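You operate a simulated robot arm through the tools that you are given. There is no shell and no other tool.

Carry out the task below with a simulated robot arm. There is one attempt and no reset: what you move stays moved.

JOB
Wrap the ring on the turning plate as the wrap card asks.
Fine: index pin to the index pin holder, film lever on, crank till the counter shows the card's turns; then film lever off and the pin back in its bracket. Where these are worked on the way, their far stop is far enough and under half their travel is too little: film lever.

It is judged by the outcome, as a careful person would: the job done as asked, and still so three seconds after it is handed in. It fails if anything else is knocked over, pushed out of place, dropped, spilled or broken.

ROBOT AND FRAMES
A 7-joint arm with a two-finger parallel gripper, fixed in place. Base frame: the origin is at the foot of the arm, x ahead of it, y to its left, z up; the work surface is at about z = 0.74. Units: m, rad, N and s.
Its first joint turns from -2.601 to 2.601 rad. Payload 3.43 kg.
Tool frame: the origin (TCP) lies between the finger pads and is the grasp point; the fingertips stand 0.03 m ahead of it; z points along the fingers, y is the line along which they close. The gripper opens to 0.094 m. The fingers are 0.028 m wide and 0.01 m thick; the gripper's body (0.05 by 0.096 m) begins 0.055 m behind the TCP.
Orientation is that of the tool frame in the base frame, as [roll, pitch, yaw] about the fixed x, y, z axes, in that order (R = Rz(yaw) Ry(pitch) Rx(roll)). With the fingers straight down and closing along the base's y, the tool's x points along the base's -x, its y along +y and its z along -z.

CONTROLS
- The arm moves only by the tool servo_tool. Its argument "plan" is a list of rows, each an object (a shift or turn left out is 0, a gripper value left out holds the last) with "grip": the finger opening in cm, from 0 to 9.4; "dp": the shift along the base's x, y, z in cm, a list of three; "delta_rot": the turn, a rotation vector about the base's x, y, z in degrees, a list of three. In form: [{"grip": grip, "dp": [tx, ty, tz], "delta_rot": [rx, ry, rz]}, ...]. A call has 1 to 20 rows; each row is the pose to reach, as a shift and turn from the pose commanded when the call began. A row lasts 0.2 s, in which the tool goes at most 0.05 m and 0.15 rad; a call with a longer step from one row to the next is refused whole, and so is a gripper value outside its range. A pose out of reach is approached as far as the arm can. The call stops where the force on the tool passes 50 N (or 10 N more than at its start, if that is more) or the arm is blocked; 0.2 s more then pass. Each finger travels about 0.045 m/s and halts on what it meets, pressing with about 44 N; the grip force reading is that of the motor and also rises with nothing between the fingers. The clock runs only during rows and for 0.2 s after the last one: add rows that repeat a pose to give the fingers time. It gives the time, the measured TCP pose, the force on the tool (base axes), the opening and the grip force at its end, in the units of the frame above (readings bear some noise), with the torque about the TCP (base axes, N m) and any sound that the robot's microphone picked up, and new pictures: "views" is both (left out), scene, wrist or none.
- Cameras (640 x 400 px; columns grow to the right, rows downward): "scene" is fixed at [0.4, -0.4984, 1.3496]; the picture's right is [-0.90, -0.43, 0.00], its down [-0.37, 0.77, -0.53] and it looks along [0.23, -0.48, -0.85] (base axes); focal length 214 px, centre (320, 200). "wrist" rides on the gripper at [0.076, 0.014, -0.102] in the tool frame; the picture's right is [-0.18, 0.98, 0.00], its down [-0.75, -0.14, -0.64] and it looks along [-0.63, -0.12, 0.77] (tool axes); focal length 243 px, centre (320, 200). There is no depth. A picture from a camera that has moved, and an enlarged one, comes with that camera's place and axes in the base frame and with its lens.
- inspect(camera, box): a new picture of the part [left, top, right, bottom] of that camera's present view, enlarged. The clock stands still meanwhile.
- sign_off(): hands the job in; it is judged then, once.

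Places have to be worked out from the pictures, the camera data and where the tool is seen. Open the gripper and draw the arm clear of the work before you hand the job in, unless the task says otherwise.

The tools are called after "Emit:" as name(argument=value, ...) on one line, values as JSON. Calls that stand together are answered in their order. servo_tool: Moves the arm, as the interface text tells. Its arguments: {"type":"object","properties":{"plan":{"type":"array","items":{"type":"object","properties":{"grip":{"type":"number"},"dp":{"type":"array","items":{"type":"number"}},"delta_rot":{"type":"array","items":{"type":"number"}}}}},"views":{"type":"string","enum":["both","scene","wrist","none"]}},"required":["plan"]} The other tools are called the same way: inspect (camera, box) takes an enlarged picture of a part of a camera's view; sign_off () hands the job in.

At the start:

```text
clock: 0.0
eef_pos: [0.3656, -0.9177, 1.1055]
ee_rot: [-3.141, 0.0, -3.141]
force: [0.1, -0.2, -1.1]
moment: [0.02, 0.0, -0.01]
grip_width: 0.0939
finger_force: 0.0
```

scene: 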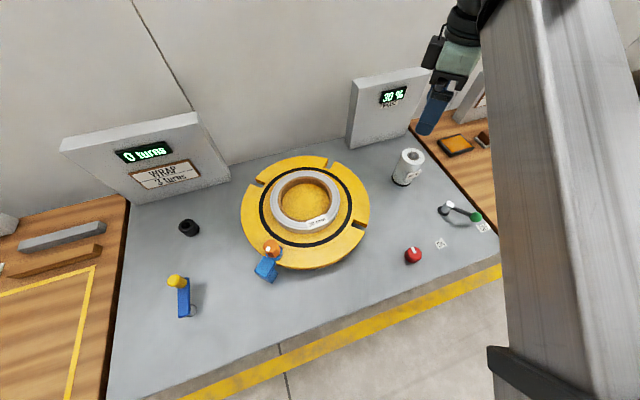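
wrist: 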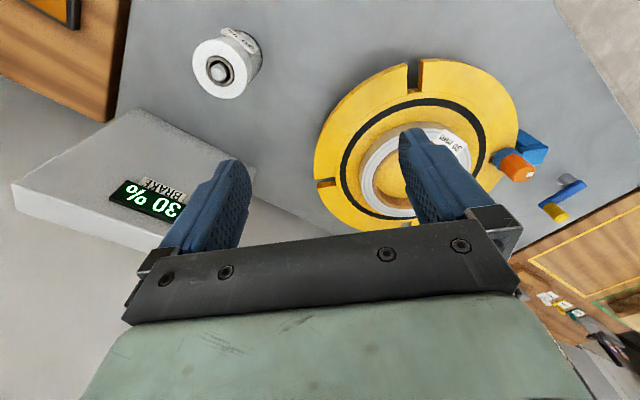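

I'll look closely at the card, displays and the controls before moving anything.

Emit:
inspect(camera="scene", box=[60, 100, 240, 212])

Emit:
inspect(camera="scene", box=[220, 140, 380, 290])

Emit:
inspect(camera="scene", box=[340, 60, 500, 280])

Emit:
inspect(camera="scene", box=[130, 200, 300, 330])

```text
3.56 times, centred on (150, 156) of scene
camera zoom: at [0.4, -0.4984, 1.3496], right [-0.9, -0.43, 0.0], down [-0.37, 0.77, -0.53], along [0.23, -0.48, -0.85], focal length 763 px, centre (924, 356)
```

zoom: 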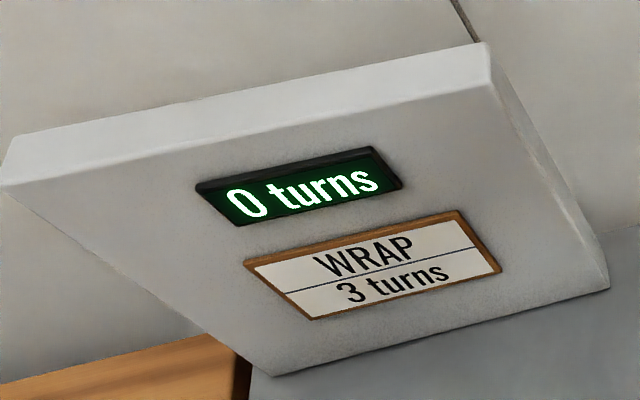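

```text
2.67 times, centred on (300, 215) of scene
camera zoom: at [0.4, -0.4984, 1.3496], right [-0.9, -0.43, 0.0], down [-0.37, 0.77, -0.53], along [0.23, -0.48, -0.85], focal length 572 px, centre (373, 160)
```

zoom: 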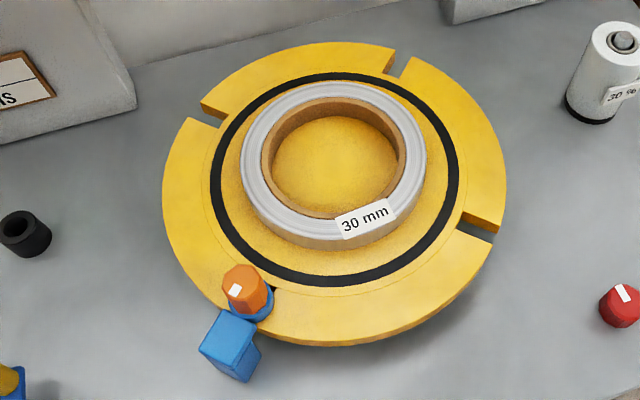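

```text
1.82 times, centred on (420, 170) of scene
camera zoom: at [0.4, -0.4984, 1.3496], right [-0.9, -0.43, 0.0], down [-0.37, 0.77, -0.53], along [0.23, -0.48, -0.85], focal length 390 px, centre (138, 254)
```

zoom: 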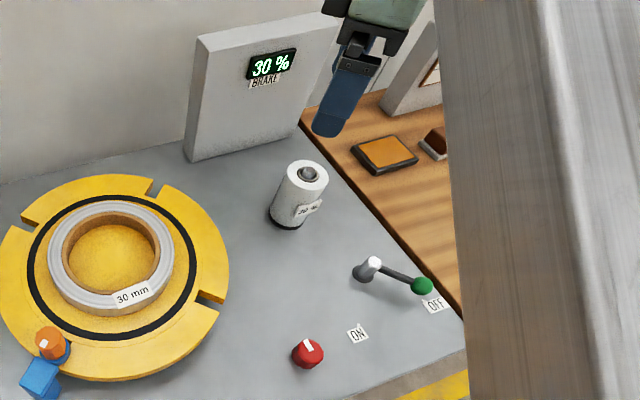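

```text
3.08 times, centred on (215, 265) of scene
camera zoom: at [0.4, -0.4984, 1.3496], right [-0.9, -0.43, 0.0], down [-0.37, 0.77, -0.53], along [0.23, -0.48, -0.85], focal length 660 px, centre (643, 0)
```

zoom: 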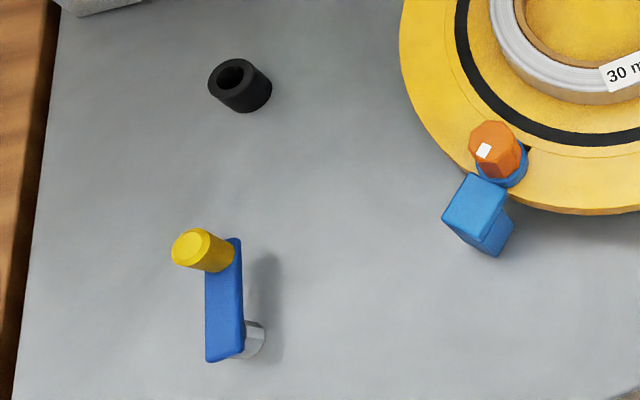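

Card: 3 turns; counter 0; brake display 30 %. The orange pin sits in the blue bracket (~[0.59,-0.61]), the black holder is at ~[0.87,-0.57], the crank at ~[0.71,-0.42], and the film lever pivots at ~[0.18,-0.96]. I'll move high over the pin for a close look with the wrist camera.

Emit:
servo_tool(plan=[{"dp": [2, 3.4, -1]}, {"dp": [4, 6.8, -2]}, {"dp": [6, 10.2, -3]}, {"dp": [8, 13.6, -4]}, {"dp": [10, 17, -5]}, {"dp": [12, 20.4, -6]}, {"dp": [14, 23.8, -7]}, {"dp": [16, 27.2, -8]}, {"dp": [18, 30.6, -9]}, {"dp": [18, 30.6, -9]}], views="both")

```text
clock: 2.2
eef_pos: [0.5451, -0.6103, 1.0154]
ee_rot: [-3.141, 0.0, 3.141]
force: [0.1, 0.0, 0.7]
moment: [0.0, 0.0, 0.01]
grip_width: 0.0938
finger_force: 0.1
camera wrist: at [0.4702, -0.5962, 1.1178], right [0.18, 0.98, 0.0], down [0.75, -0.14, 0.64], along [0.63, -0.12, -0.77], focal length 243 px, centre (320, 200)
```

scene: 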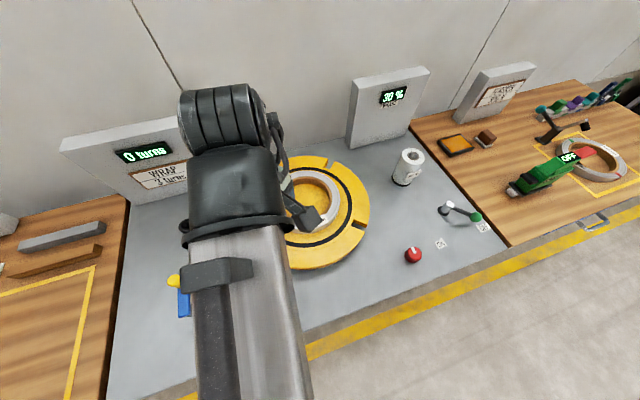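
wrist: 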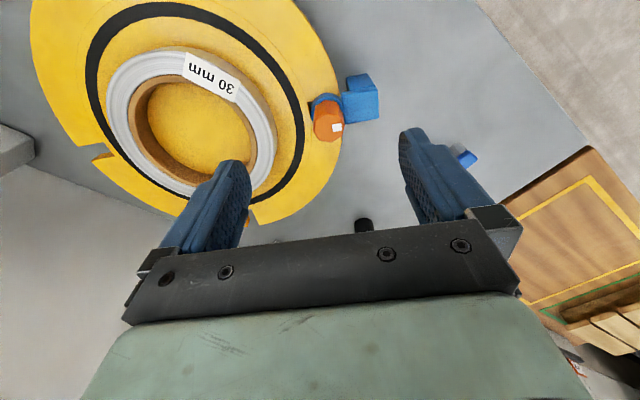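

The pin is visible in the wrist view; I'll enlarge it for localisation, and the scene's film roll label too.

Emit:
inspect(camera="wrist", box=[280, 60, 400, 160])

Emit:
inspect(camera="scene", box=[380, 140, 500, 270])

```text
4.00 times, centred on (340, 110) of wrist
camera zoom: at [0.4702, -0.5962, 1.1178], right [0.18, 0.98, 0.0], down [0.75, -0.14, 0.64], along [0.63, -0.12, -0.77], focal length 970 px, centre (240, 560)
```

zoom: 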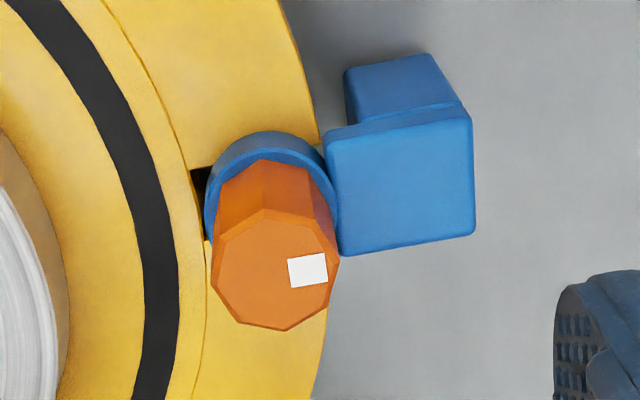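

```text
3.08 times, centred on (440, 205) of scene
camera zoom: at [0.4, -0.4984, 1.3496], right [-0.9, -0.43, 0.0], down [-0.37, 0.77, -0.53], along [0.23, -0.48, -0.85], focal length 660 px, centre (-49, 185)
```

zoom: 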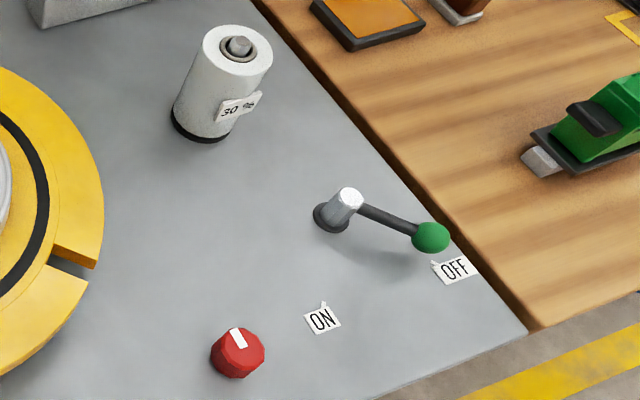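

Roll label says 30 % and the brake shows 30 %, so the brake needs no change. The pin head triangulates to about [0.581,-0.607], top z≈0.861; before grasping, I'll test the reach over the holder at ~[0.866,-0.574] and get a close look at it.

Emit:
servo_tool(plan=[{"dp": [4, 0.5, 0]}, {"dp": [8, 1, 0]}, {"dp": [12, 1.5, 0]}, {"dp": [16, 2, 0]}, {"dp": [20, 2.5, 0]}, {"dp": [24, 3, 0]}, {"dp": [27, 3.3, 0]}, {"dp": [30, 3.6, 0]}, {"dp": [32, 3.6, 0]}, {"dp": [32, 3.6, 0]}], views="both")

```text
clock: 4.4
eef_pos: [0.8651, -0.5743, 1.0136]
ee_rot: [-3.142, 0.001, -3.141]
force: [-0.4, -0.2, -0.3]
moment: [0.01, 0.0, 0.03]
grip_width: 0.0941
finger_force: 0.1
camera wrist: at [0.7899, -0.5616, 1.1163], right [0.18, 0.98, 0.0], down [0.75, -0.14, 0.64], along [0.63, -0.12, -0.77], focal length 243 px, centre (320, 200)
```

scene: 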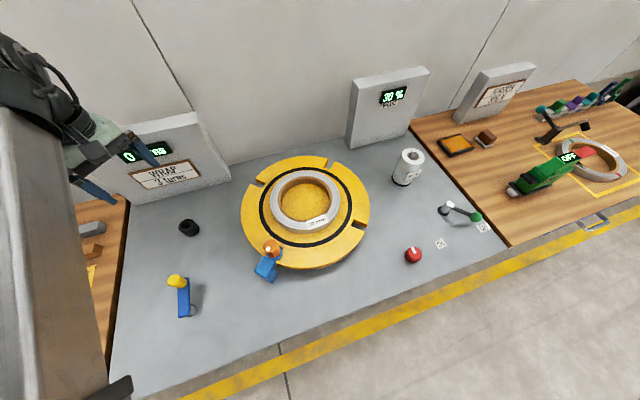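
wrist: 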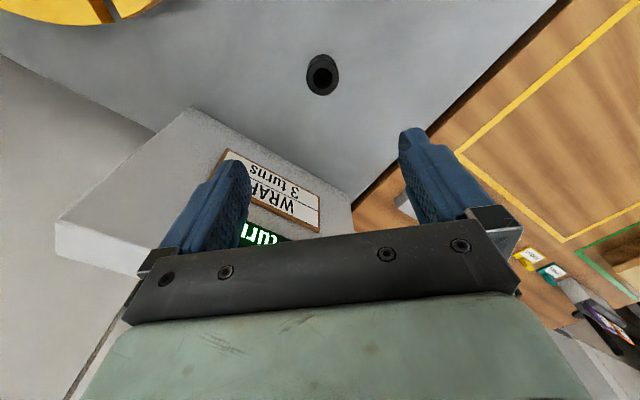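

Reached at z=1.01 without trouble. Let me enlarge the holder to fix its position.

Emit:
inspect(camera="wrist", box=[280, 30, 370, 110])

Emit:
inspect(camera="scene", box=[150, 190, 230, 340])

```text
5.00 times, centred on (325, 70) of wrist
camera zoom: at [0.7899, -0.5616, 1.1163], right [0.18, 0.98, 0.0], down [0.75, -0.14, 0.64], along [0.63, -0.12, -0.77], focal length 1213 px, centre (295, 850)
```

zoom: 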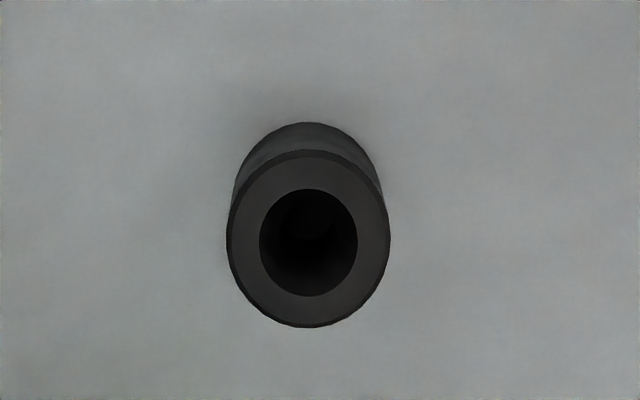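

```text
2.67 times, centred on (190, 265) of scene
camera zoom: at [0.4, -0.4984, 1.3496], right [-0.9, -0.43, 0.0], down [-0.37, 0.77, -0.53], along [0.23, -0.48, -0.85], focal length 572 px, centre (667, 27)
```

zoom: 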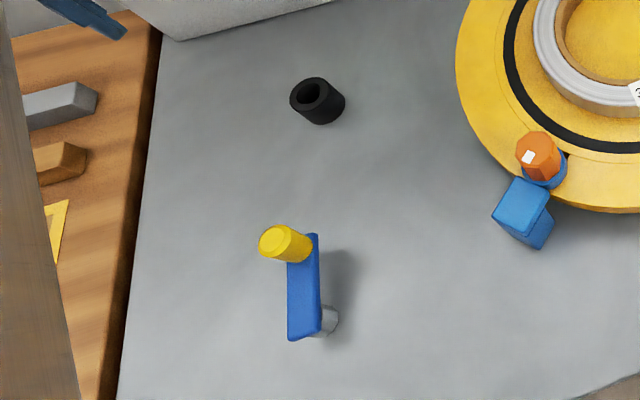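

Holder is at ≈[0.866,-0.5725], top z≈0.787, bore ≈24 mm. Now I'll check that the tool, pointing down, can get to the final insertion height there (TCP z≈0.85, tips at 0.82, above the holder's top).

Emit:
servo_tool(plan=[{"dp": [0, 0, -4]}, {"dp": [0, 0, -8]}, {"dp": [0, 0, -12]}, {"dp": [0, 0, -15.5]}, {"dp": [0, 0, -15.5]}, {"dp": [0, 0, -15.5]}], views="both")

```text
clock: 5.8
eef_pos: [0.8664, -0.5762, 0.8628]
ee_rot: [-3.141, 0.001, -3.141]
force: [0.7, 1.0, -0.7]
moment: [0.01, 0.0, -0.03]
grip_width: 0.094
finger_force: 0.0
camera wrist: at [0.7896, -0.5624, 0.9639], right [0.18, 0.98, 0.0], down [0.75, -0.14, 0.64], along [0.63, -0.12, -0.77], focal length 243 px, centre (320, 200)
```

scene: 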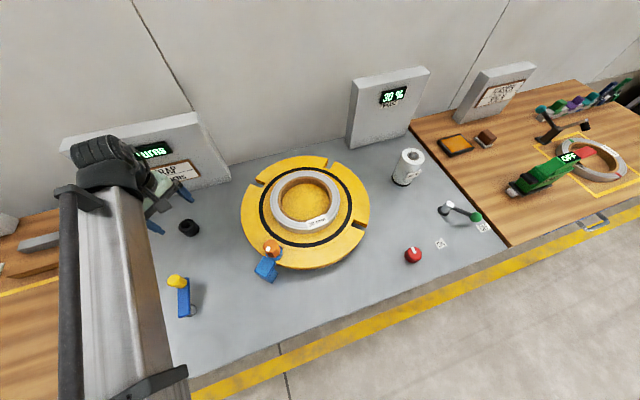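
wrist: 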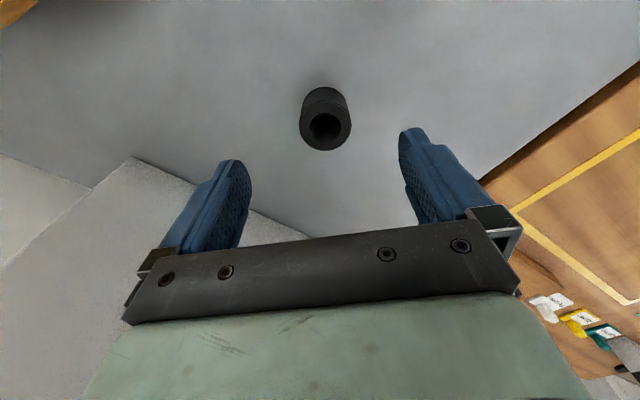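

Very close to the commanded height. I'll go a little lower (TCP ≈0.835, tips ≈0.805) to find the reach limit.

Emit:
servo_tool(plan=[{"dp": [0, 0.3, -1.3]}, {"dp": [0, 0.3, -2.5]}, {"dp": [0, 0.3, -2.5]}, {"dp": [0, 0.3, -2.5]}], views="wrist")

```text
clock: 6.8
eef_pos: [0.8649, -0.5738, 0.8365]
ee_rot: [3.141, 0.001, -3.14]
force: [1.0, 0.1, -0.2]
moment: [0.0, -0.01, -0.01]
grip_width: 0.0939
finger_force: 0.1
camera wrist: at [0.7894, -0.5596, 0.9389], right [0.18, 0.98, 0.0], down [0.75, -0.14, 0.64], along [0.63, -0.12, -0.77], focal length 243 px, centre (320, 200)
```

wrist: 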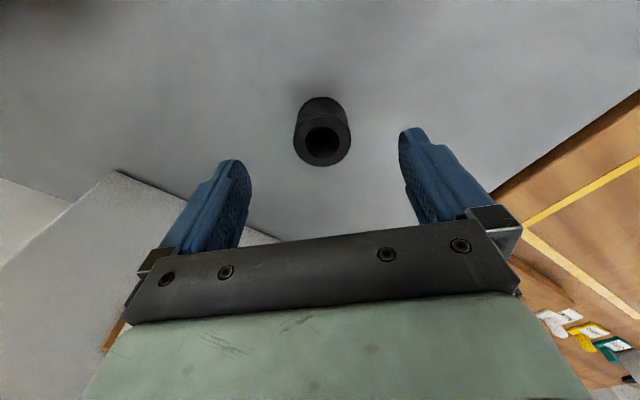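

Emit:
inspect(camera="wrist", box=[280, 90, 370, 180])

```text
4.44 times, centred on (325, 135) of wrist
camera zoom: at [0.7894, -0.5596, 0.9389], right [0.18, 0.98, 0.0], down [0.75, -0.14, 0.64], along [0.63, -0.12, -0.77], focal length 1078 px, centre (298, 489)
```

zoom: 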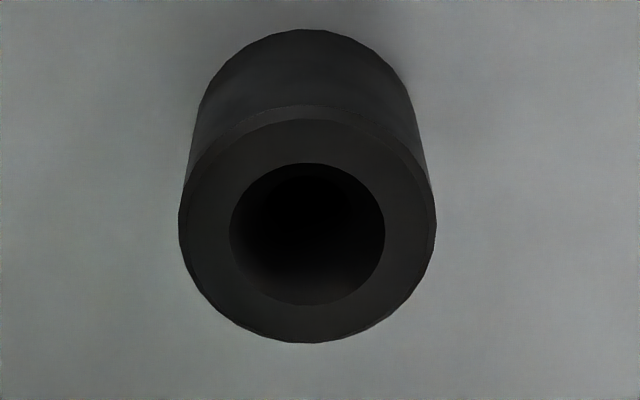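

Reach is fine here. Now I'll go back up and over the pin, hovering with the tips about 6 cm above its head, to take a close view.

Emit:
servo_tool(plan=[{"dp": [0, 0, 4]}, {"dp": [0, 0, 8]}, {"dp": [-1, 0, 12]}, {"dp": [-5.5, -0.6, 12]}, {"dp": [-10, -1.2, 12]}, {"dp": [-14.5, -1.8, 12]}, {"dp": [-19, -2.3, 12]}, {"dp": [-23.5, -2.8, 12]}, {"dp": [-27, -3.3, 12]}, {"dp": [-28.4, -3.4, 12]}, {"dp": [-28.4, -3.4, 12]}, {"dp": [-28.4, -3.4, 12]}], views="both")

Emit:
inspect(camera="wrist", box=[260, 80, 400, 220])

```text
clock: 9.4
eef_pos: [0.581, -0.607, 0.9537]
ee_rot: [-3.141, 0.0, 3.141]
force: [-0.2, 0.5, -0.3]
moment: [0.0, 0.01, 0.0]
grip_width: 0.0939
finger_force: 0.0
camera wrist: at [0.5056, -0.593, 1.0565], right [0.18, 0.98, 0.0], down [0.75, -0.14, 0.64], along [0.63, -0.12, -0.77], focal length 243 px, centre (320, 200)
```

scene: 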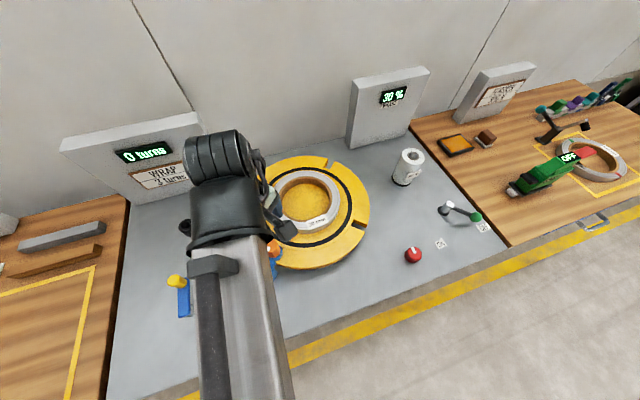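
wrist: 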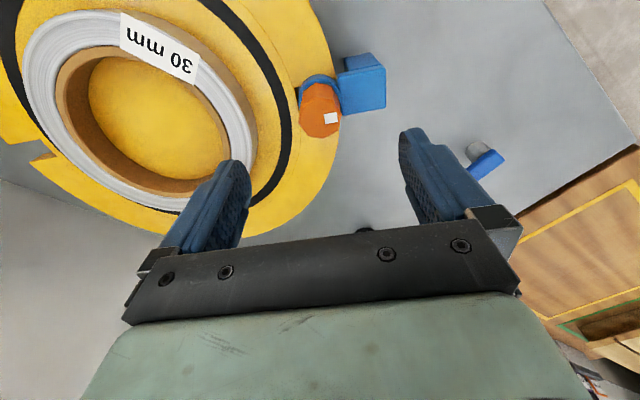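

```text
2.86 times, centred on (330, 150) of wrist
camera zoom: at [0.5056, -0.593, 1.0565], right [0.18, 0.98, 0.0], down [0.75, -0.14, 0.64], along [0.63, -0.12, -0.77], focal length 693 px, centre (291, 343)
```

zoom: 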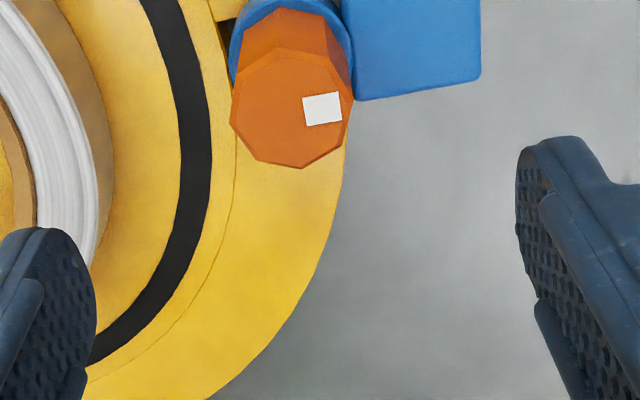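

Pin axis confirmed at ≈[0.581,-0.607], head ≈35 mm across, top z≈0.861; the bracket block's top is ≈0.82. I'll descend to TCP z≈0.863 (tips ≈0.833), keeping clear of the block.

Emit:
servo_tool(plan=[{"dp": [0, 0, -3]}, {"dp": [0, 0, -6]}, {"dp": [0, 0, -8]}, {"dp": [0, 0, -9.2]}, {"dp": [0, 0, -9.2]}, {"dp": [0, 0, -9.2]}], views="both")

Emit:
inspect(camera="wrist", box=[200, 80, 460, 240])

Emit:
inspect(camera="scene", box=[220, 170, 380, 290])

```text
clock: 10.8
eef_pos: [0.5807, -0.6073, 0.8637]
ee_rot: [-3.14, 0.001, -3.141]
force: [-0.3, -0.9, -0.5]
moment: [0.0, 0.0, -0.01]
grip_width: 0.0938
finger_force: 0.1
camera wrist: at [0.5053, -0.5929, 0.9664], right [0.18, 0.98, 0.0], down [0.75, -0.14, 0.64], along [0.63, -0.12, -0.77], focal length 243 px, centre (320, 200)
```

scene: 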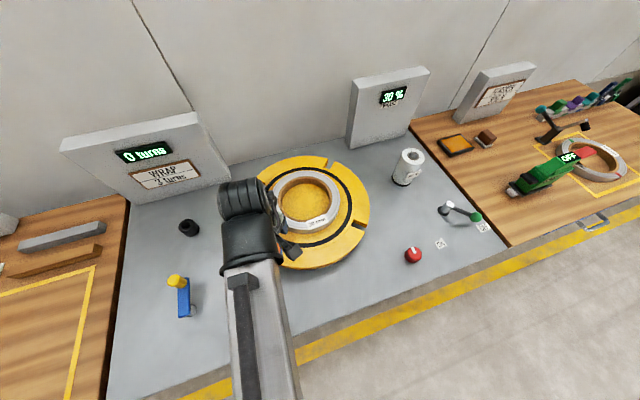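
wrist: 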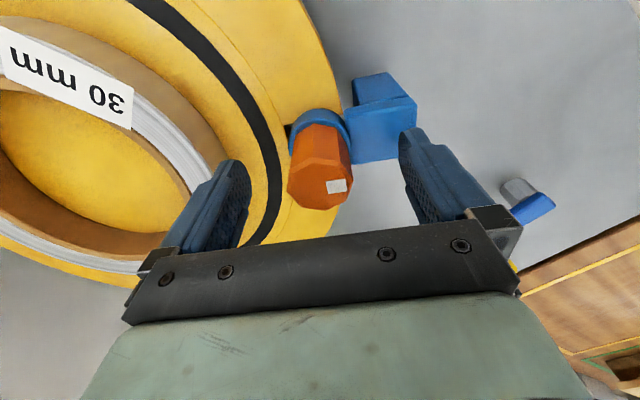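

```text
2.46 times, centred on (330, 160) of wrist
camera zoom: at [0.5053, -0.5929, 0.9664], right [0.18, 0.98, 0.0], down [0.75, -0.14, 0.64], along [0.63, -0.12, -0.77], focal length 597 px, centre (295, 298)
```

zoom: 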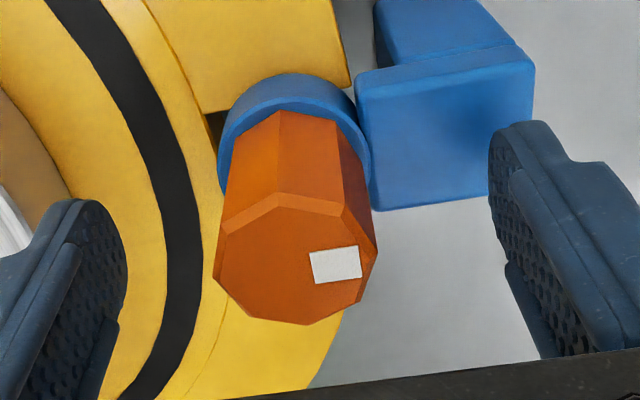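

```text
3.33 times, centred on (300, 230) of scene
camera zoom: at [0.4, -0.4984, 1.3496], right [-0.9, -0.43, 0.0], down [-0.37, 0.77, -0.53], along [0.23, -0.48, -0.85], focal length 715 px, centre (387, 100)
```

zoom: 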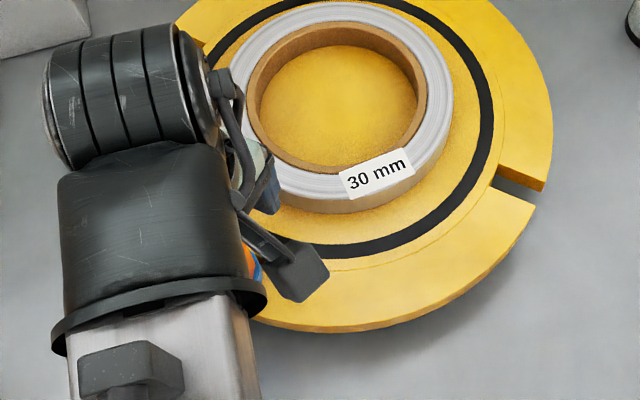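

The head's top sits at TCP height, centred between the pads. I'll close the fingers on it.

Emit:
servo_tool(plan=[{"grip": 2.0}, {"grip": 2.0}, {"grip": 2.0}, {"grip": 2.0}, {"grip": 2.0}, {"grip": 2.0}], views="wrist")

```text
clock: 12.2
eef_pos: [0.5832, -0.6062, 0.8643]
ee_rot: [-3.14, -0.001, 3.139]
force: [-0.1, -0.8, 1.0]
moment: [-0.02, 0.01, 0.02]
grip_width: 0.0346
finger_force: 43.6
camera wrist: at [0.5053, -0.5929, 0.9666], right [0.18, 0.98, 0.0], down [0.75, -0.14, 0.64], along [0.63, -0.12, -0.77], focal length 243 px, centre (320, 200)
```

wrist: 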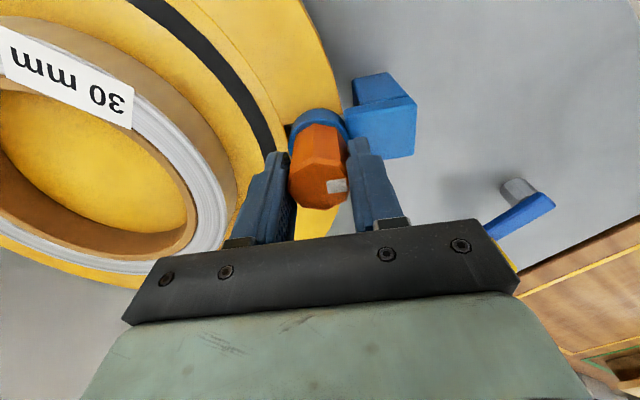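

Gripped at 34.6 mm with 44 N. I'll lift straight up gently and watch the force.

Emit:
servo_tool(plan=[{"dp": [0, 0, 0.7]}, {"dp": [0, 0, 1.5]}, {"dp": [0, 0, 2.3]}, {"dp": [0, 0, 3]}], views="wrist")

```text
clock: 13.2
eef_pos: [0.5813, -0.6065, 0.8934]
ee_rot: [-3.141, 0.001, 3.141]
force: [0.2, 0.1, -1.1]
moment: [0.0, 0.0, -0.01]
grip_width: 0.0345
finger_force: 43.2
camera wrist: at [0.5052, -0.5926, 0.9959], right [0.18, 0.98, 0.0], down [0.75, -0.14, 0.64], along [0.63, -0.12, -0.77], focal length 243 px, centre (320, 200)
```

wrist: 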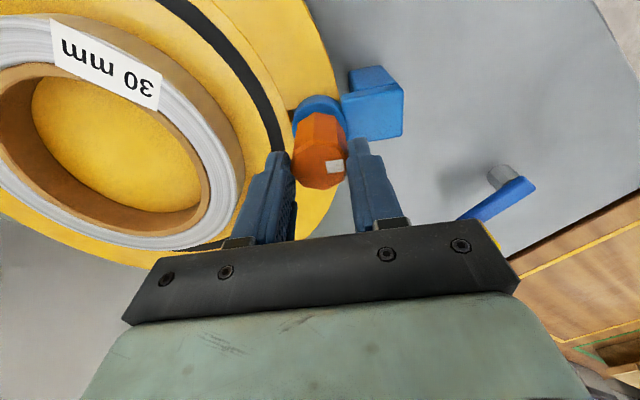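

Emit:
inspect(camera="wrist", box=[250, 80, 410, 220])

```text
2.86 times, centred on (330, 150) of wrist
camera zoom: at [0.5052, -0.5926, 0.9959], right [0.18, 0.98, 0.0], down [0.75, -0.14, 0.64], along [0.63, -0.12, -0.77], focal length 693 px, centre (291, 343)
```

zoom: 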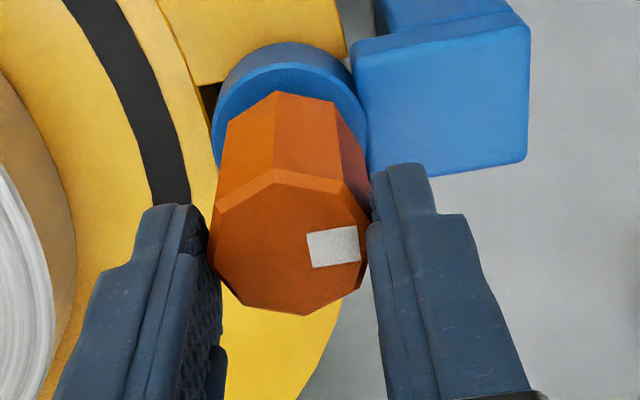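

The head has slipped ~2 cm down in the pads while rising only ~0.8 cm, so the pin resists lifting. I'll open a little, lower to regrip with the full head height between the pads, and check the picture.

Emit:
servo_tool(plan=[{"grip": 5.5}, {"grip": 5.5}, {"grip": 5.5, "dp": [0, 0, -1.5]}, {"grip": 5.5, "dp": [0, 0, -3]}, {"grip": 5.5, "dp": [0, 0, -3.3]}, {"grip": 5.5, "dp": [0, 0, -3.3]}], views="wrist")

Emit:
inspect(camera="wrist", box=[250, 80, 430, 220])

```text
clock: 14.6
eef_pos: [0.5817, -0.607, 0.8618]
ee_rot: [-3.141, 0.001, 3.141]
force: [-0.2, -0.2, -0.3]
moment: [0.01, 0.03, -0.01]
grip_width: 0.055
finger_force: 0.0
camera wrist: at [0.5053, -0.5929, 0.9637], right [0.18, 0.98, 0.0], down [0.75, -0.14, 0.64], along [0.63, -0.12, -0.77], focal length 243 px, centre (320, 200)
```

wrist: 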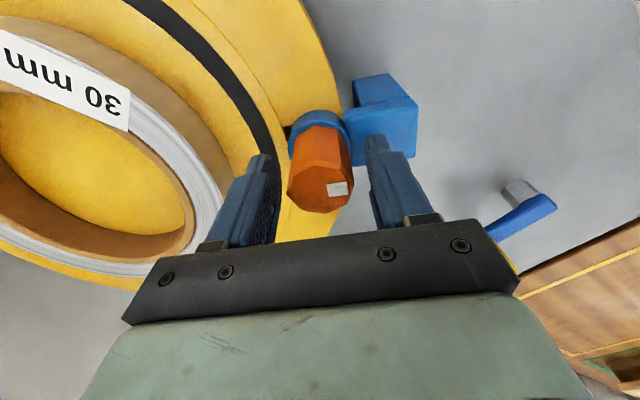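

```text
2.86 times, centred on (340, 150) of wrist
camera zoom: at [0.5053, -0.5929, 0.9637], right [0.18, 0.98, 0.0], down [0.75, -0.14, 0.64], along [0.63, -0.12, -0.77], focal length 693 px, centre (263, 343)
```

zoom: 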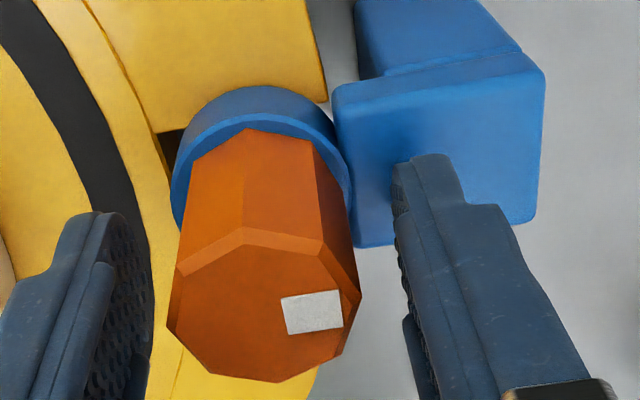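

The pin dropped back onto its seat freely. I'll regrip slightly deeper with full closing command and lift in small steps while reading the force.

Emit:
servo_tool(plan=[{"grip": 5.5, "dp": [0, 0, -0.4]}, {"grip": 0, "dp": [0, 0, -0.4]}, {"grip": 0, "dp": [0, 0, -0.4]}, {"grip": 0, "dp": [0, 0, -0.4]}, {"grip": 0, "dp": [0, 0, -0.4]}, {"grip": 0, "dp": [0, 0, -0.4]}], views="wrist")

Emit:
servo_tool(plan=[{"grip": 0, "dp": [0, 0, 0.3]}, {"grip": 0, "dp": [0, 0, 0.6]}], views="wrist")

```text
clock: 16.0
eef_pos: [0.5811, -0.6063, 0.8569]
ee_rot: [3.141, 0.001, 3.141]
force: [0.0, 0.1, 1.0]
moment: [0.04, 0.03, 0.04]
grip_width: 0.0347
finger_force: 43.7
camera wrist: at [0.5053, -0.5924, 0.9595], right [0.18, 0.98, 0.0], down [0.75, -0.14, 0.64], along [0.63, -0.12, -0.77], focal length 243 px, centre (320, 200)
```

wrist: 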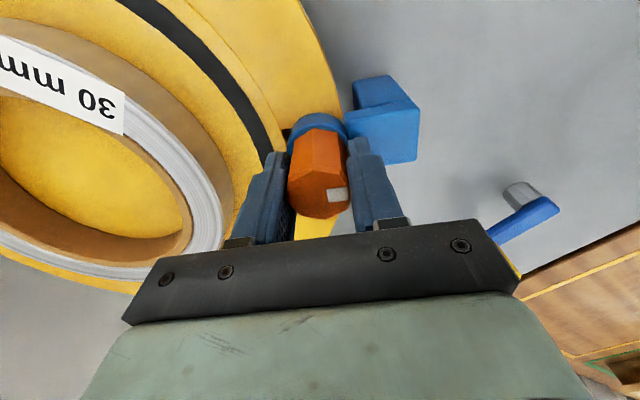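

```text
clock: 16.6
eef_pos: [0.5808, -0.6072, 0.8625]
ee_rot: [3.14, 0.0, -3.141]
force: [0.4, 0.2, -0.5]
moment: [0.02, 0.02, 0.02]
grip_width: 0.0349
finger_force: 44.3
camera wrist: at [0.5049, -0.5932, 0.9646], right [0.18, 0.98, 0.0], down [0.75, -0.14, 0.64], along [0.63, -0.12, -0.77], focal length 243 px, centre (320, 200)
```

wrist: 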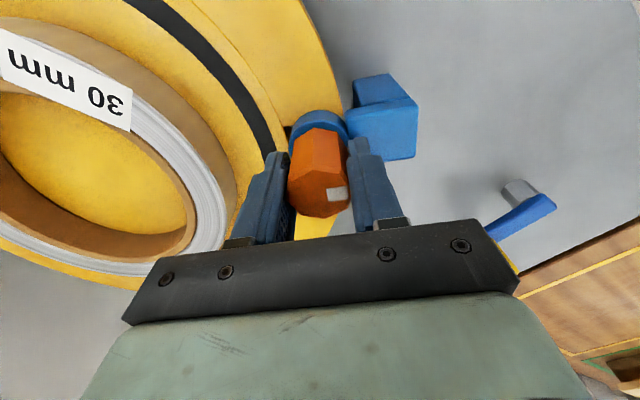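

This time the pin seems to be moving with the gripper (head in the same image place). Another small lift.

Emit:
servo_tool(plan=[{"grip": 0, "dp": [0, 0, 0.3]}, {"grip": 0, "dp": [0, 0, 0.6]}], views="wrist")

Emit:
inspect(camera="wrist", box=[250, 80, 430, 220])

```text
clock: 17.2
eef_pos: [0.5812, -0.6062, 0.8688]
ee_rot: [-3.141, 0.0, 3.141]
force: [0.5, 0.1, -0.7]
moment: [0.02, -0.02, -0.04]
grip_width: 0.0351
finger_force: 43.8
camera wrist: at [0.5052, -0.5925, 0.9709], right [0.18, 0.98, 0.0], down [0.75, -0.14, 0.64], along [0.63, -0.12, -0.77], focal length 243 px, centre (320, 200)
```

wrist: 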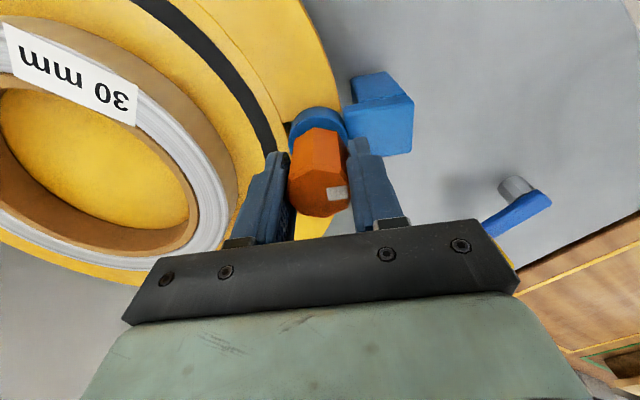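

```text
2.86 times, centred on (340, 150) of wrist
camera zoom: at [0.5052, -0.5925, 0.9709], right [0.18, 0.98, 0.0], down [0.75, -0.14, 0.64], along [0.63, -0.12, -0.77], focal length 693 px, centre (263, 343)
```

zoom: 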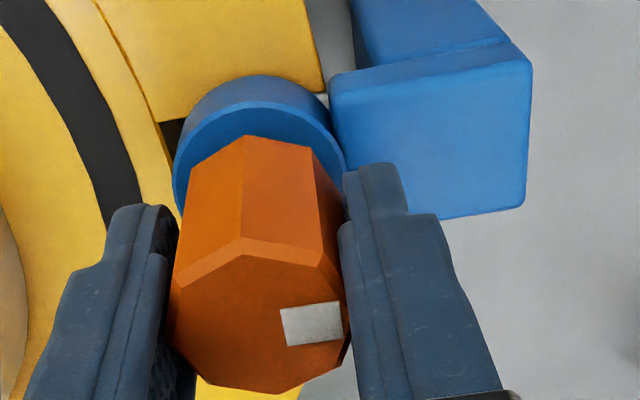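

The pin has come up 1.2 cm with the gripper. Continuing in small steps.

Emit:
servo_tool(plan=[{"grip": 0, "dp": [0, 0, 0.3]}, {"grip": 0, "dp": [0, 0, 0.6]}, {"grip": 0, "dp": [0, 0, 0.9]}], views="wrist")

Emit:
inspect(camera="wrist", box=[250, 80, 430, 220])

```text
clock: 18.0
eef_pos: [0.5821, -0.6056, 0.8777]
ee_rot: [3.141, 0.0, 3.141]
force: [0.0, -0.1, -0.3]
moment: [-0.03, 0.03, 0.04]
grip_width: 0.0349
finger_force: 44.2
camera wrist: at [0.5055, -0.5922, 0.9801], right [0.18, 0.98, 0.0], down [0.75, -0.14, 0.64], along [0.63, -0.12, -0.77], focal length 243 px, centre (320, 200)
```

wrist: 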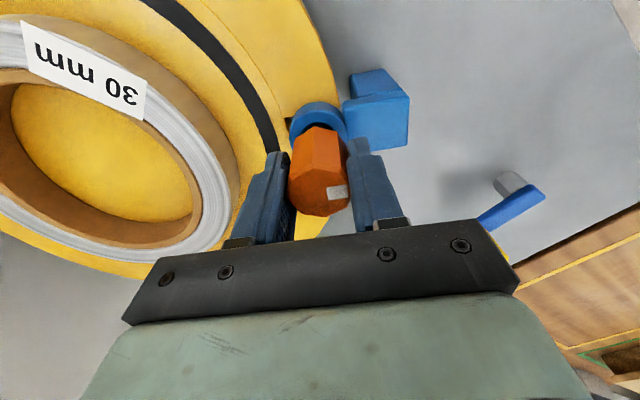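

```text
2.86 times, centred on (340, 150) of wrist
camera zoom: at [0.5055, -0.5922, 0.9801], right [0.18, 0.98, 0.0], down [0.75, -0.14, 0.64], along [0.63, -0.12, -0.77], focal length 693 px, centre (263, 343)
```

zoom: 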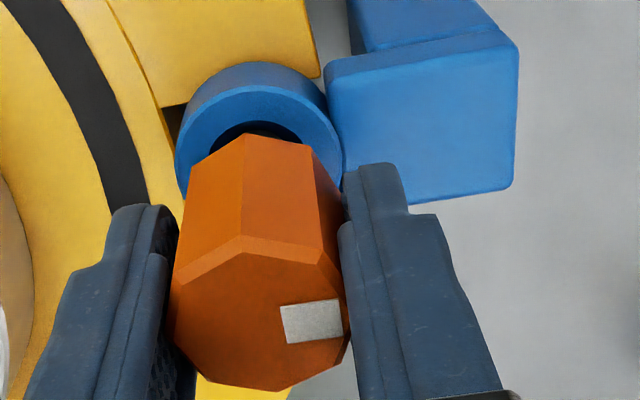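

The pin rises cleanly now (bush bore visible beneath the head). I'll continue lifting slowly.

Emit:
servo_tool(plan=[{"grip": 0, "dp": [0, 0, 0.3]}, {"grip": 0, "dp": [0, 0, 0.6]}, {"grip": 0, "dp": [0, 0, 0.9]}, {"grip": 0, "dp": [0, 0, 1.2]}, {"grip": 0, "dp": [0, 0, 1.5]}, {"grip": 0, "dp": [0, 0, 1.8]}], views="wrist")

Emit:
inspect(camera="wrist", box=[250, 80, 430, 220])

```text
clock: 19.4
eef_pos: [0.5819, -0.6076, 0.896]
ee_rot: [-3.142, -0.001, -3.141]
force: [-0.1, -0.2, -0.3]
moment: [0.04, 0.0, -0.01]
grip_width: 0.0346
finger_force: 44.3
camera wrist: at [0.5054, -0.5933, 0.998], right [0.18, 0.98, 0.0], down [0.75, -0.14, 0.64], along [0.63, -0.12, -0.77], focal length 243 px, centre (320, 200)
```

wrist: 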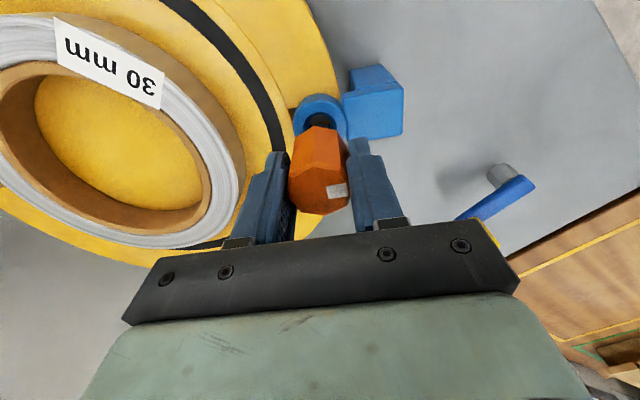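

```text
2.86 times, centred on (340, 150) of wrist
camera zoom: at [0.5054, -0.5933, 0.998], right [0.18, 0.98, 0.0], down [0.75, -0.14, 0.64], along [0.63, -0.12, -0.77], focal length 693 px, centre (263, 343)
```

zoom: 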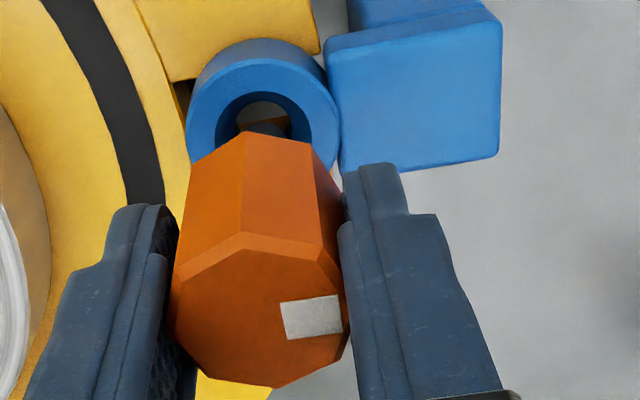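

Still no slip. Continue lifting to clear the shaft from the bush.

Emit:
servo_tool(plan=[{"grip": 0, "dp": [0, 0, 0.4]}, {"grip": 0, "dp": [0, 0, 0.8]}, {"grip": 0, "dp": [0, 0, 1.2]}, {"grip": 0, "dp": [0, 0, 1.6]}, {"grip": 0, "dp": [0, 0, 2.0]}, {"grip": 0, "dp": [0, 0, 2.5]}, {"grip": 0, "dp": [0, 0, 3]}, {"grip": 0, "dp": [0, 0, 3.5]}, {"grip": 0, "dp": [0, 0, 4]}, {"grip": 0, "dp": [0, 0, 5]}, {"grip": 0, "dp": [0, 0, 6]}, {"grip": 0, "dp": [0, 0, 7]}], views="both")

Emit:
inspect(camera="wrist", box=[250, 60, 430, 220])

Emit:
inspect(camera="scene", box=[220, 170, 340, 290])

```text
clock: 22.0
eef_pos: [0.5821, -0.6077, 0.967]
ee_rot: [-3.141, 0.001, 3.141]
force: [-0.8, 0.0, 0.1]
moment: [0.01, 0.02, 0.04]
grip_width: 0.0351
finger_force: 44.1
camera wrist: at [0.5054, -0.5933, 1.0683], right [0.18, 0.98, 0.0], down [0.75, -0.14, 0.64], along [0.63, -0.12, -0.77], focal length 243 px, centre (320, 200)
```

scene: 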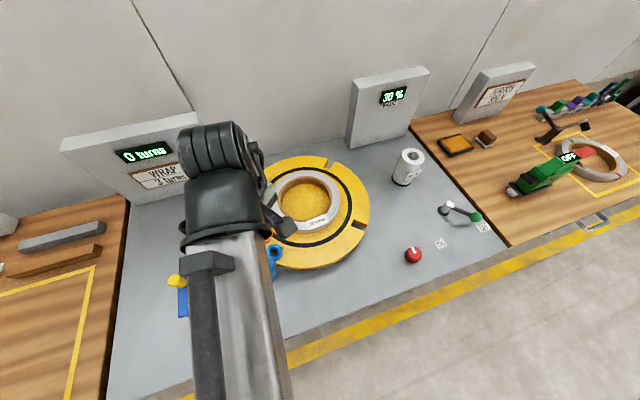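
wrist: 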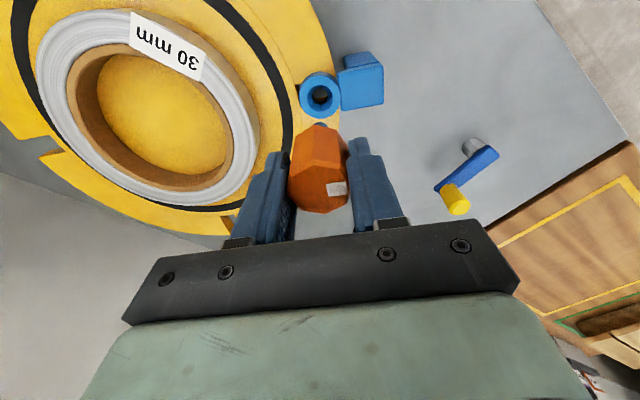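

```text
2.50 times, centred on (340, 140) of wrist
camera zoom: at [0.5054, -0.5933, 1.0683], right [0.18, 0.98, 0.0], down [0.75, -0.14, 0.64], along [0.63, -0.12, -0.77], focal length 606 px, centre (270, 350)
```

zoom: 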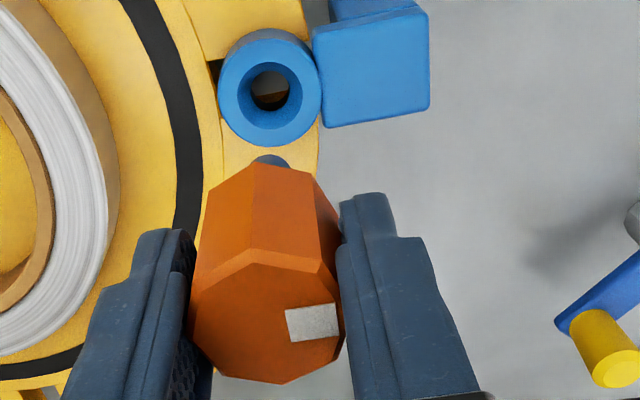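

```text
3.33 times, centred on (280, 230) of scene
camera zoom: at [0.4, -0.4984, 1.3496], right [-0.9, -0.43, 0.0], down [-0.37, 0.77, -0.53], along [0.23, -0.48, -0.85], focal length 715 px, centre (453, 100)
```

zoom: 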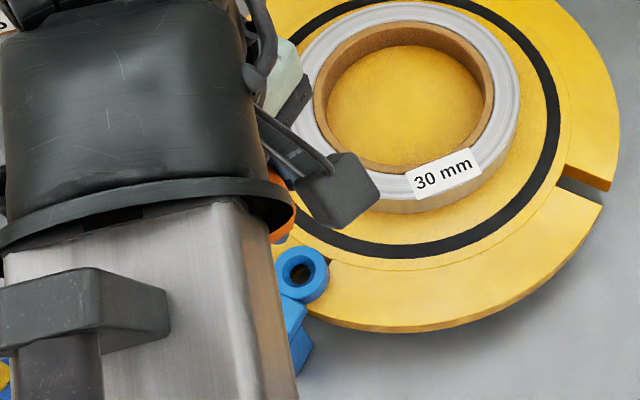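

Pin is fully out, held well (only ~4 mm of slow creep). Now carry it at this height over to the holder at ≈[0.866,-0.572], moving gently.

Emit:
servo_tool(plan=[{"grip": 0, "dp": [1, 0.1, 0]}, {"grip": 0, "dp": [3, 0.4, 0]}, {"grip": 0, "dp": [5.5, 0.7, 0]}, {"grip": 0, "dp": [8, 1, 0]}, {"grip": 0, "dp": [10.5, 1.3, 0]}, {"grip": 0, "dp": [13, 1.6, 0]}, {"grip": 0, "dp": [15.5, 1.9, 0]}, {"grip": 0, "dp": [18, 2.2, 0]}, {"grip": 0, "dp": [20.5, 2.5, 0]}, {"grip": 0, "dp": [23, 2.8, 0]}, {"grip": 0, "dp": [25.5, 3.1, 0]}, {"grip": 0, "dp": [27.5, 3.3, 0]}, {"grip": 0, "dp": [28.5, 3.43, 0]}, {"grip": 0, "dp": [28.5, 3.43, 0]}], views="both")

Emit:
inspect(camera="wrist", box=[250, 60, 430, 220])

Emit:
inspect(camera="scene", box=[110, 140, 250, 260])

```text
clock: 25.0
eef_pos: [0.8657, -0.5713, 0.966]
ee_rot: [-3.141, -0.001, 3.14]
force: [-0.2, -1.2, -0.8]
moment: [0.02, 0.02, 0.02]
grip_width: 0.0349
finger_force: 43.8
camera wrist: at [0.7897, -0.5581, 1.0678], right [0.18, 0.98, 0.0], down [0.75, -0.14, 0.64], along [0.63, -0.12, -0.77], focal length 243 px, centre (320, 200)
```

scene: 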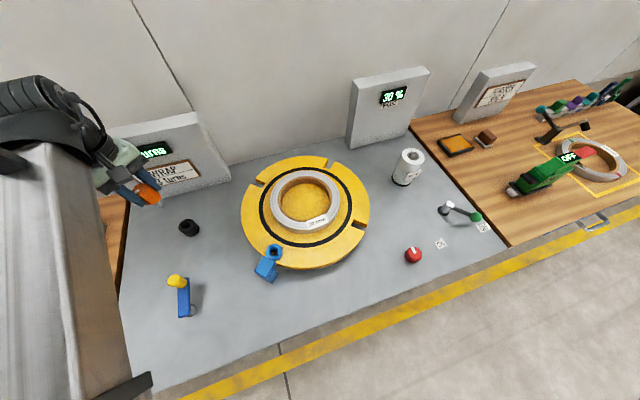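
wrist: 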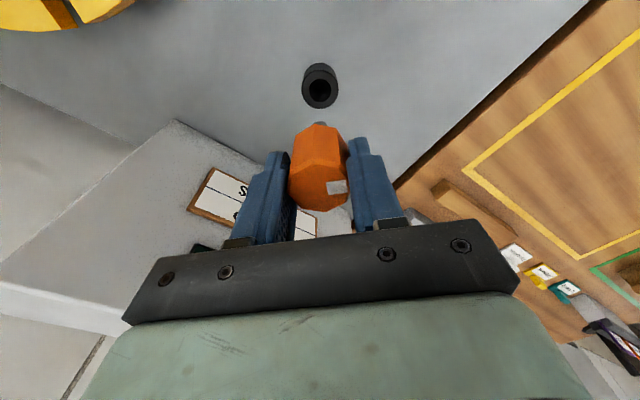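

```text
2.50 times, centred on (340, 140) of wrist
camera zoom: at [0.7897, -0.5581, 1.0678], right [0.18, 0.98, 0.0], down [0.75, -0.14, 0.64], along [0.63, -0.12, -0.77], focal length 606 px, centre (270, 350)
```

zoom: 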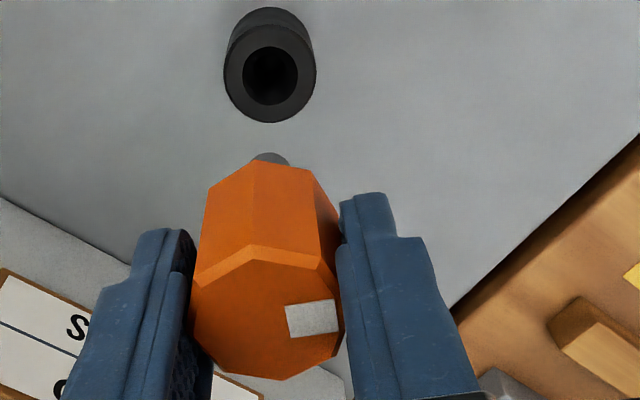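

```text
3.33 times, centred on (180, 200) of scene
camera zoom: at [0.4, -0.4984, 1.3496], right [-0.9, -0.43, 0.0], down [-0.37, 0.77, -0.53], along [0.23, -0.48, -0.85], focal length 715 px, centre (787, 200)
```

zoom: 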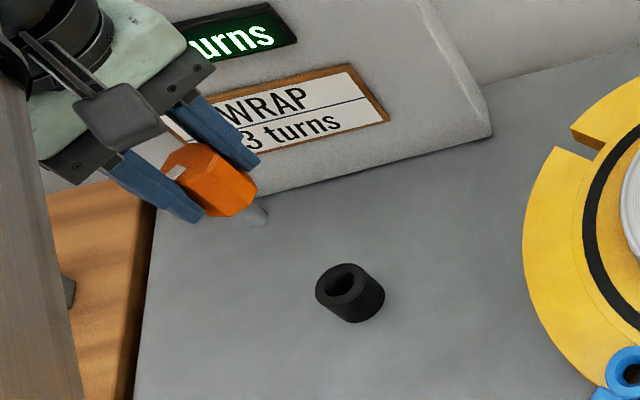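

Holder bore at ≈[0.867,-0.572]; shaft tip is ≈7 cm below the TCP (z≈0.894). I'll nudge 1 mm in x and descend until the tip is ~2 cm above the holder, then check alignment.

Emit:
servo_tool(plan=[{"grip": 0, "dp": [0.1, 0, -1]}, {"grip": 0, "dp": [0.1, 0, -2.5]}, {"grip": 0, "dp": [0.1, 0, -4]}, {"grip": 0, "dp": [0.1, 0, -5.5]}, {"grip": 0, "dp": [0.1, 0, -7]}, {"grip": 0, "dp": [0.1, 0, -8.5]}, {"grip": 0, "dp": [0.1, 0, -8.5]}], views="both")

Emit:
inspect(camera="wrist", box=[250, 60, 430, 220])

Emit:
inspect(camera="scene", box=[130, 160, 230, 260])

```text
clock: 26.6
eef_pos: [0.8668, -0.5721, 0.88]
ee_rot: [-3.141, -0.002, -3.14]
force: [-0.5, 0.4, -0.7]
moment: [0.0, -0.01, -0.03]
grip_width: 0.0348
finger_force: 44.0
camera wrist: at [0.7907, -0.5585, 0.9828], right [0.18, 0.98, 0.0], down [0.75, -0.14, 0.64], along [0.63, -0.12, -0.77], focal length 243 px, centre (320, 200)
```

scene: 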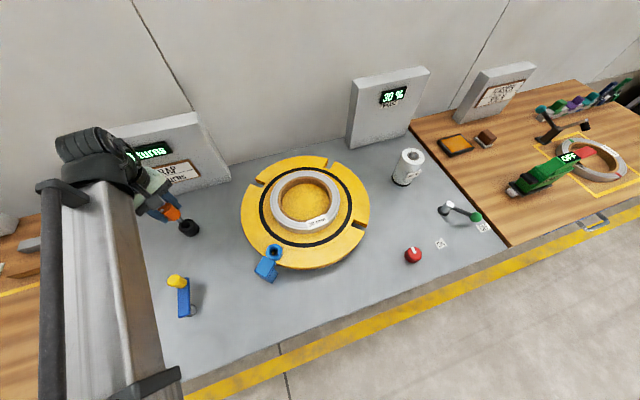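
wrist: 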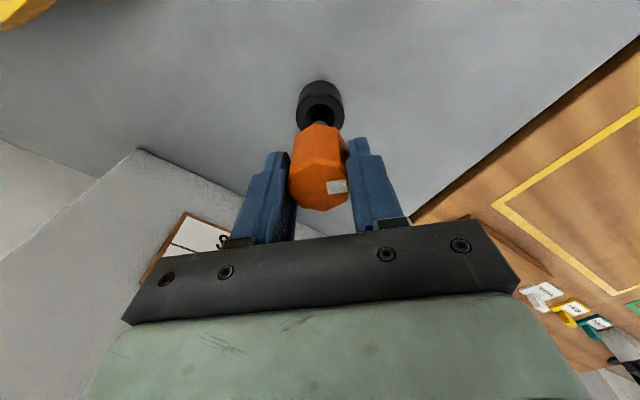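

```text
2.50 times, centred on (340, 140) of wrist
camera zoom: at [0.7907, -0.5585, 0.9828], right [0.18, 0.98, 0.0], down [0.75, -0.14, 0.64], along [0.63, -0.12, -0.77], focal length 606 px, centre (270, 350)
```

zoom: 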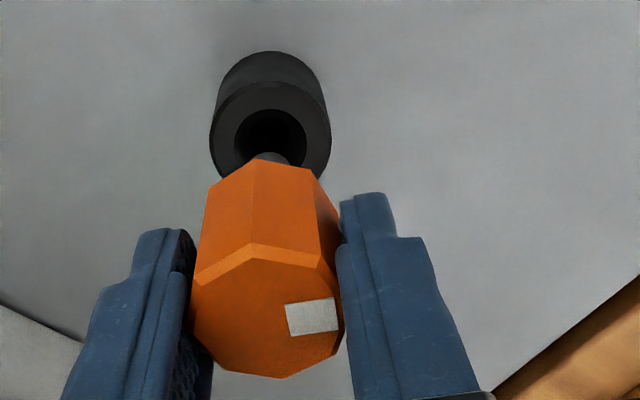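

```text
4.00 times, centred on (180, 210) of scene
camera zoom: at [0.4, -0.4984, 1.3496], right [-0.9, -0.43, 0.0], down [-0.37, 0.77, -0.53], along [0.23, -0.48, -0.85], focal length 858 px, centre (880, 160)
```

zoom: 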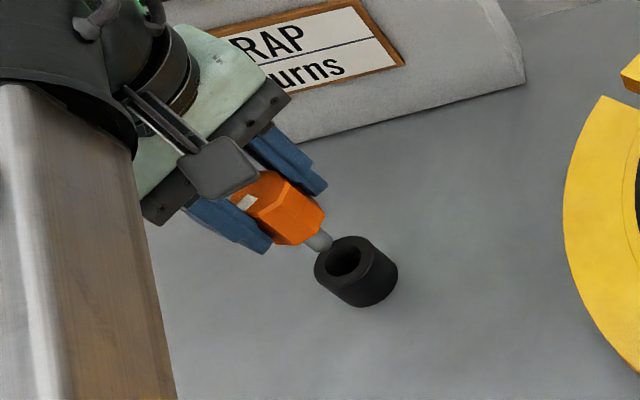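

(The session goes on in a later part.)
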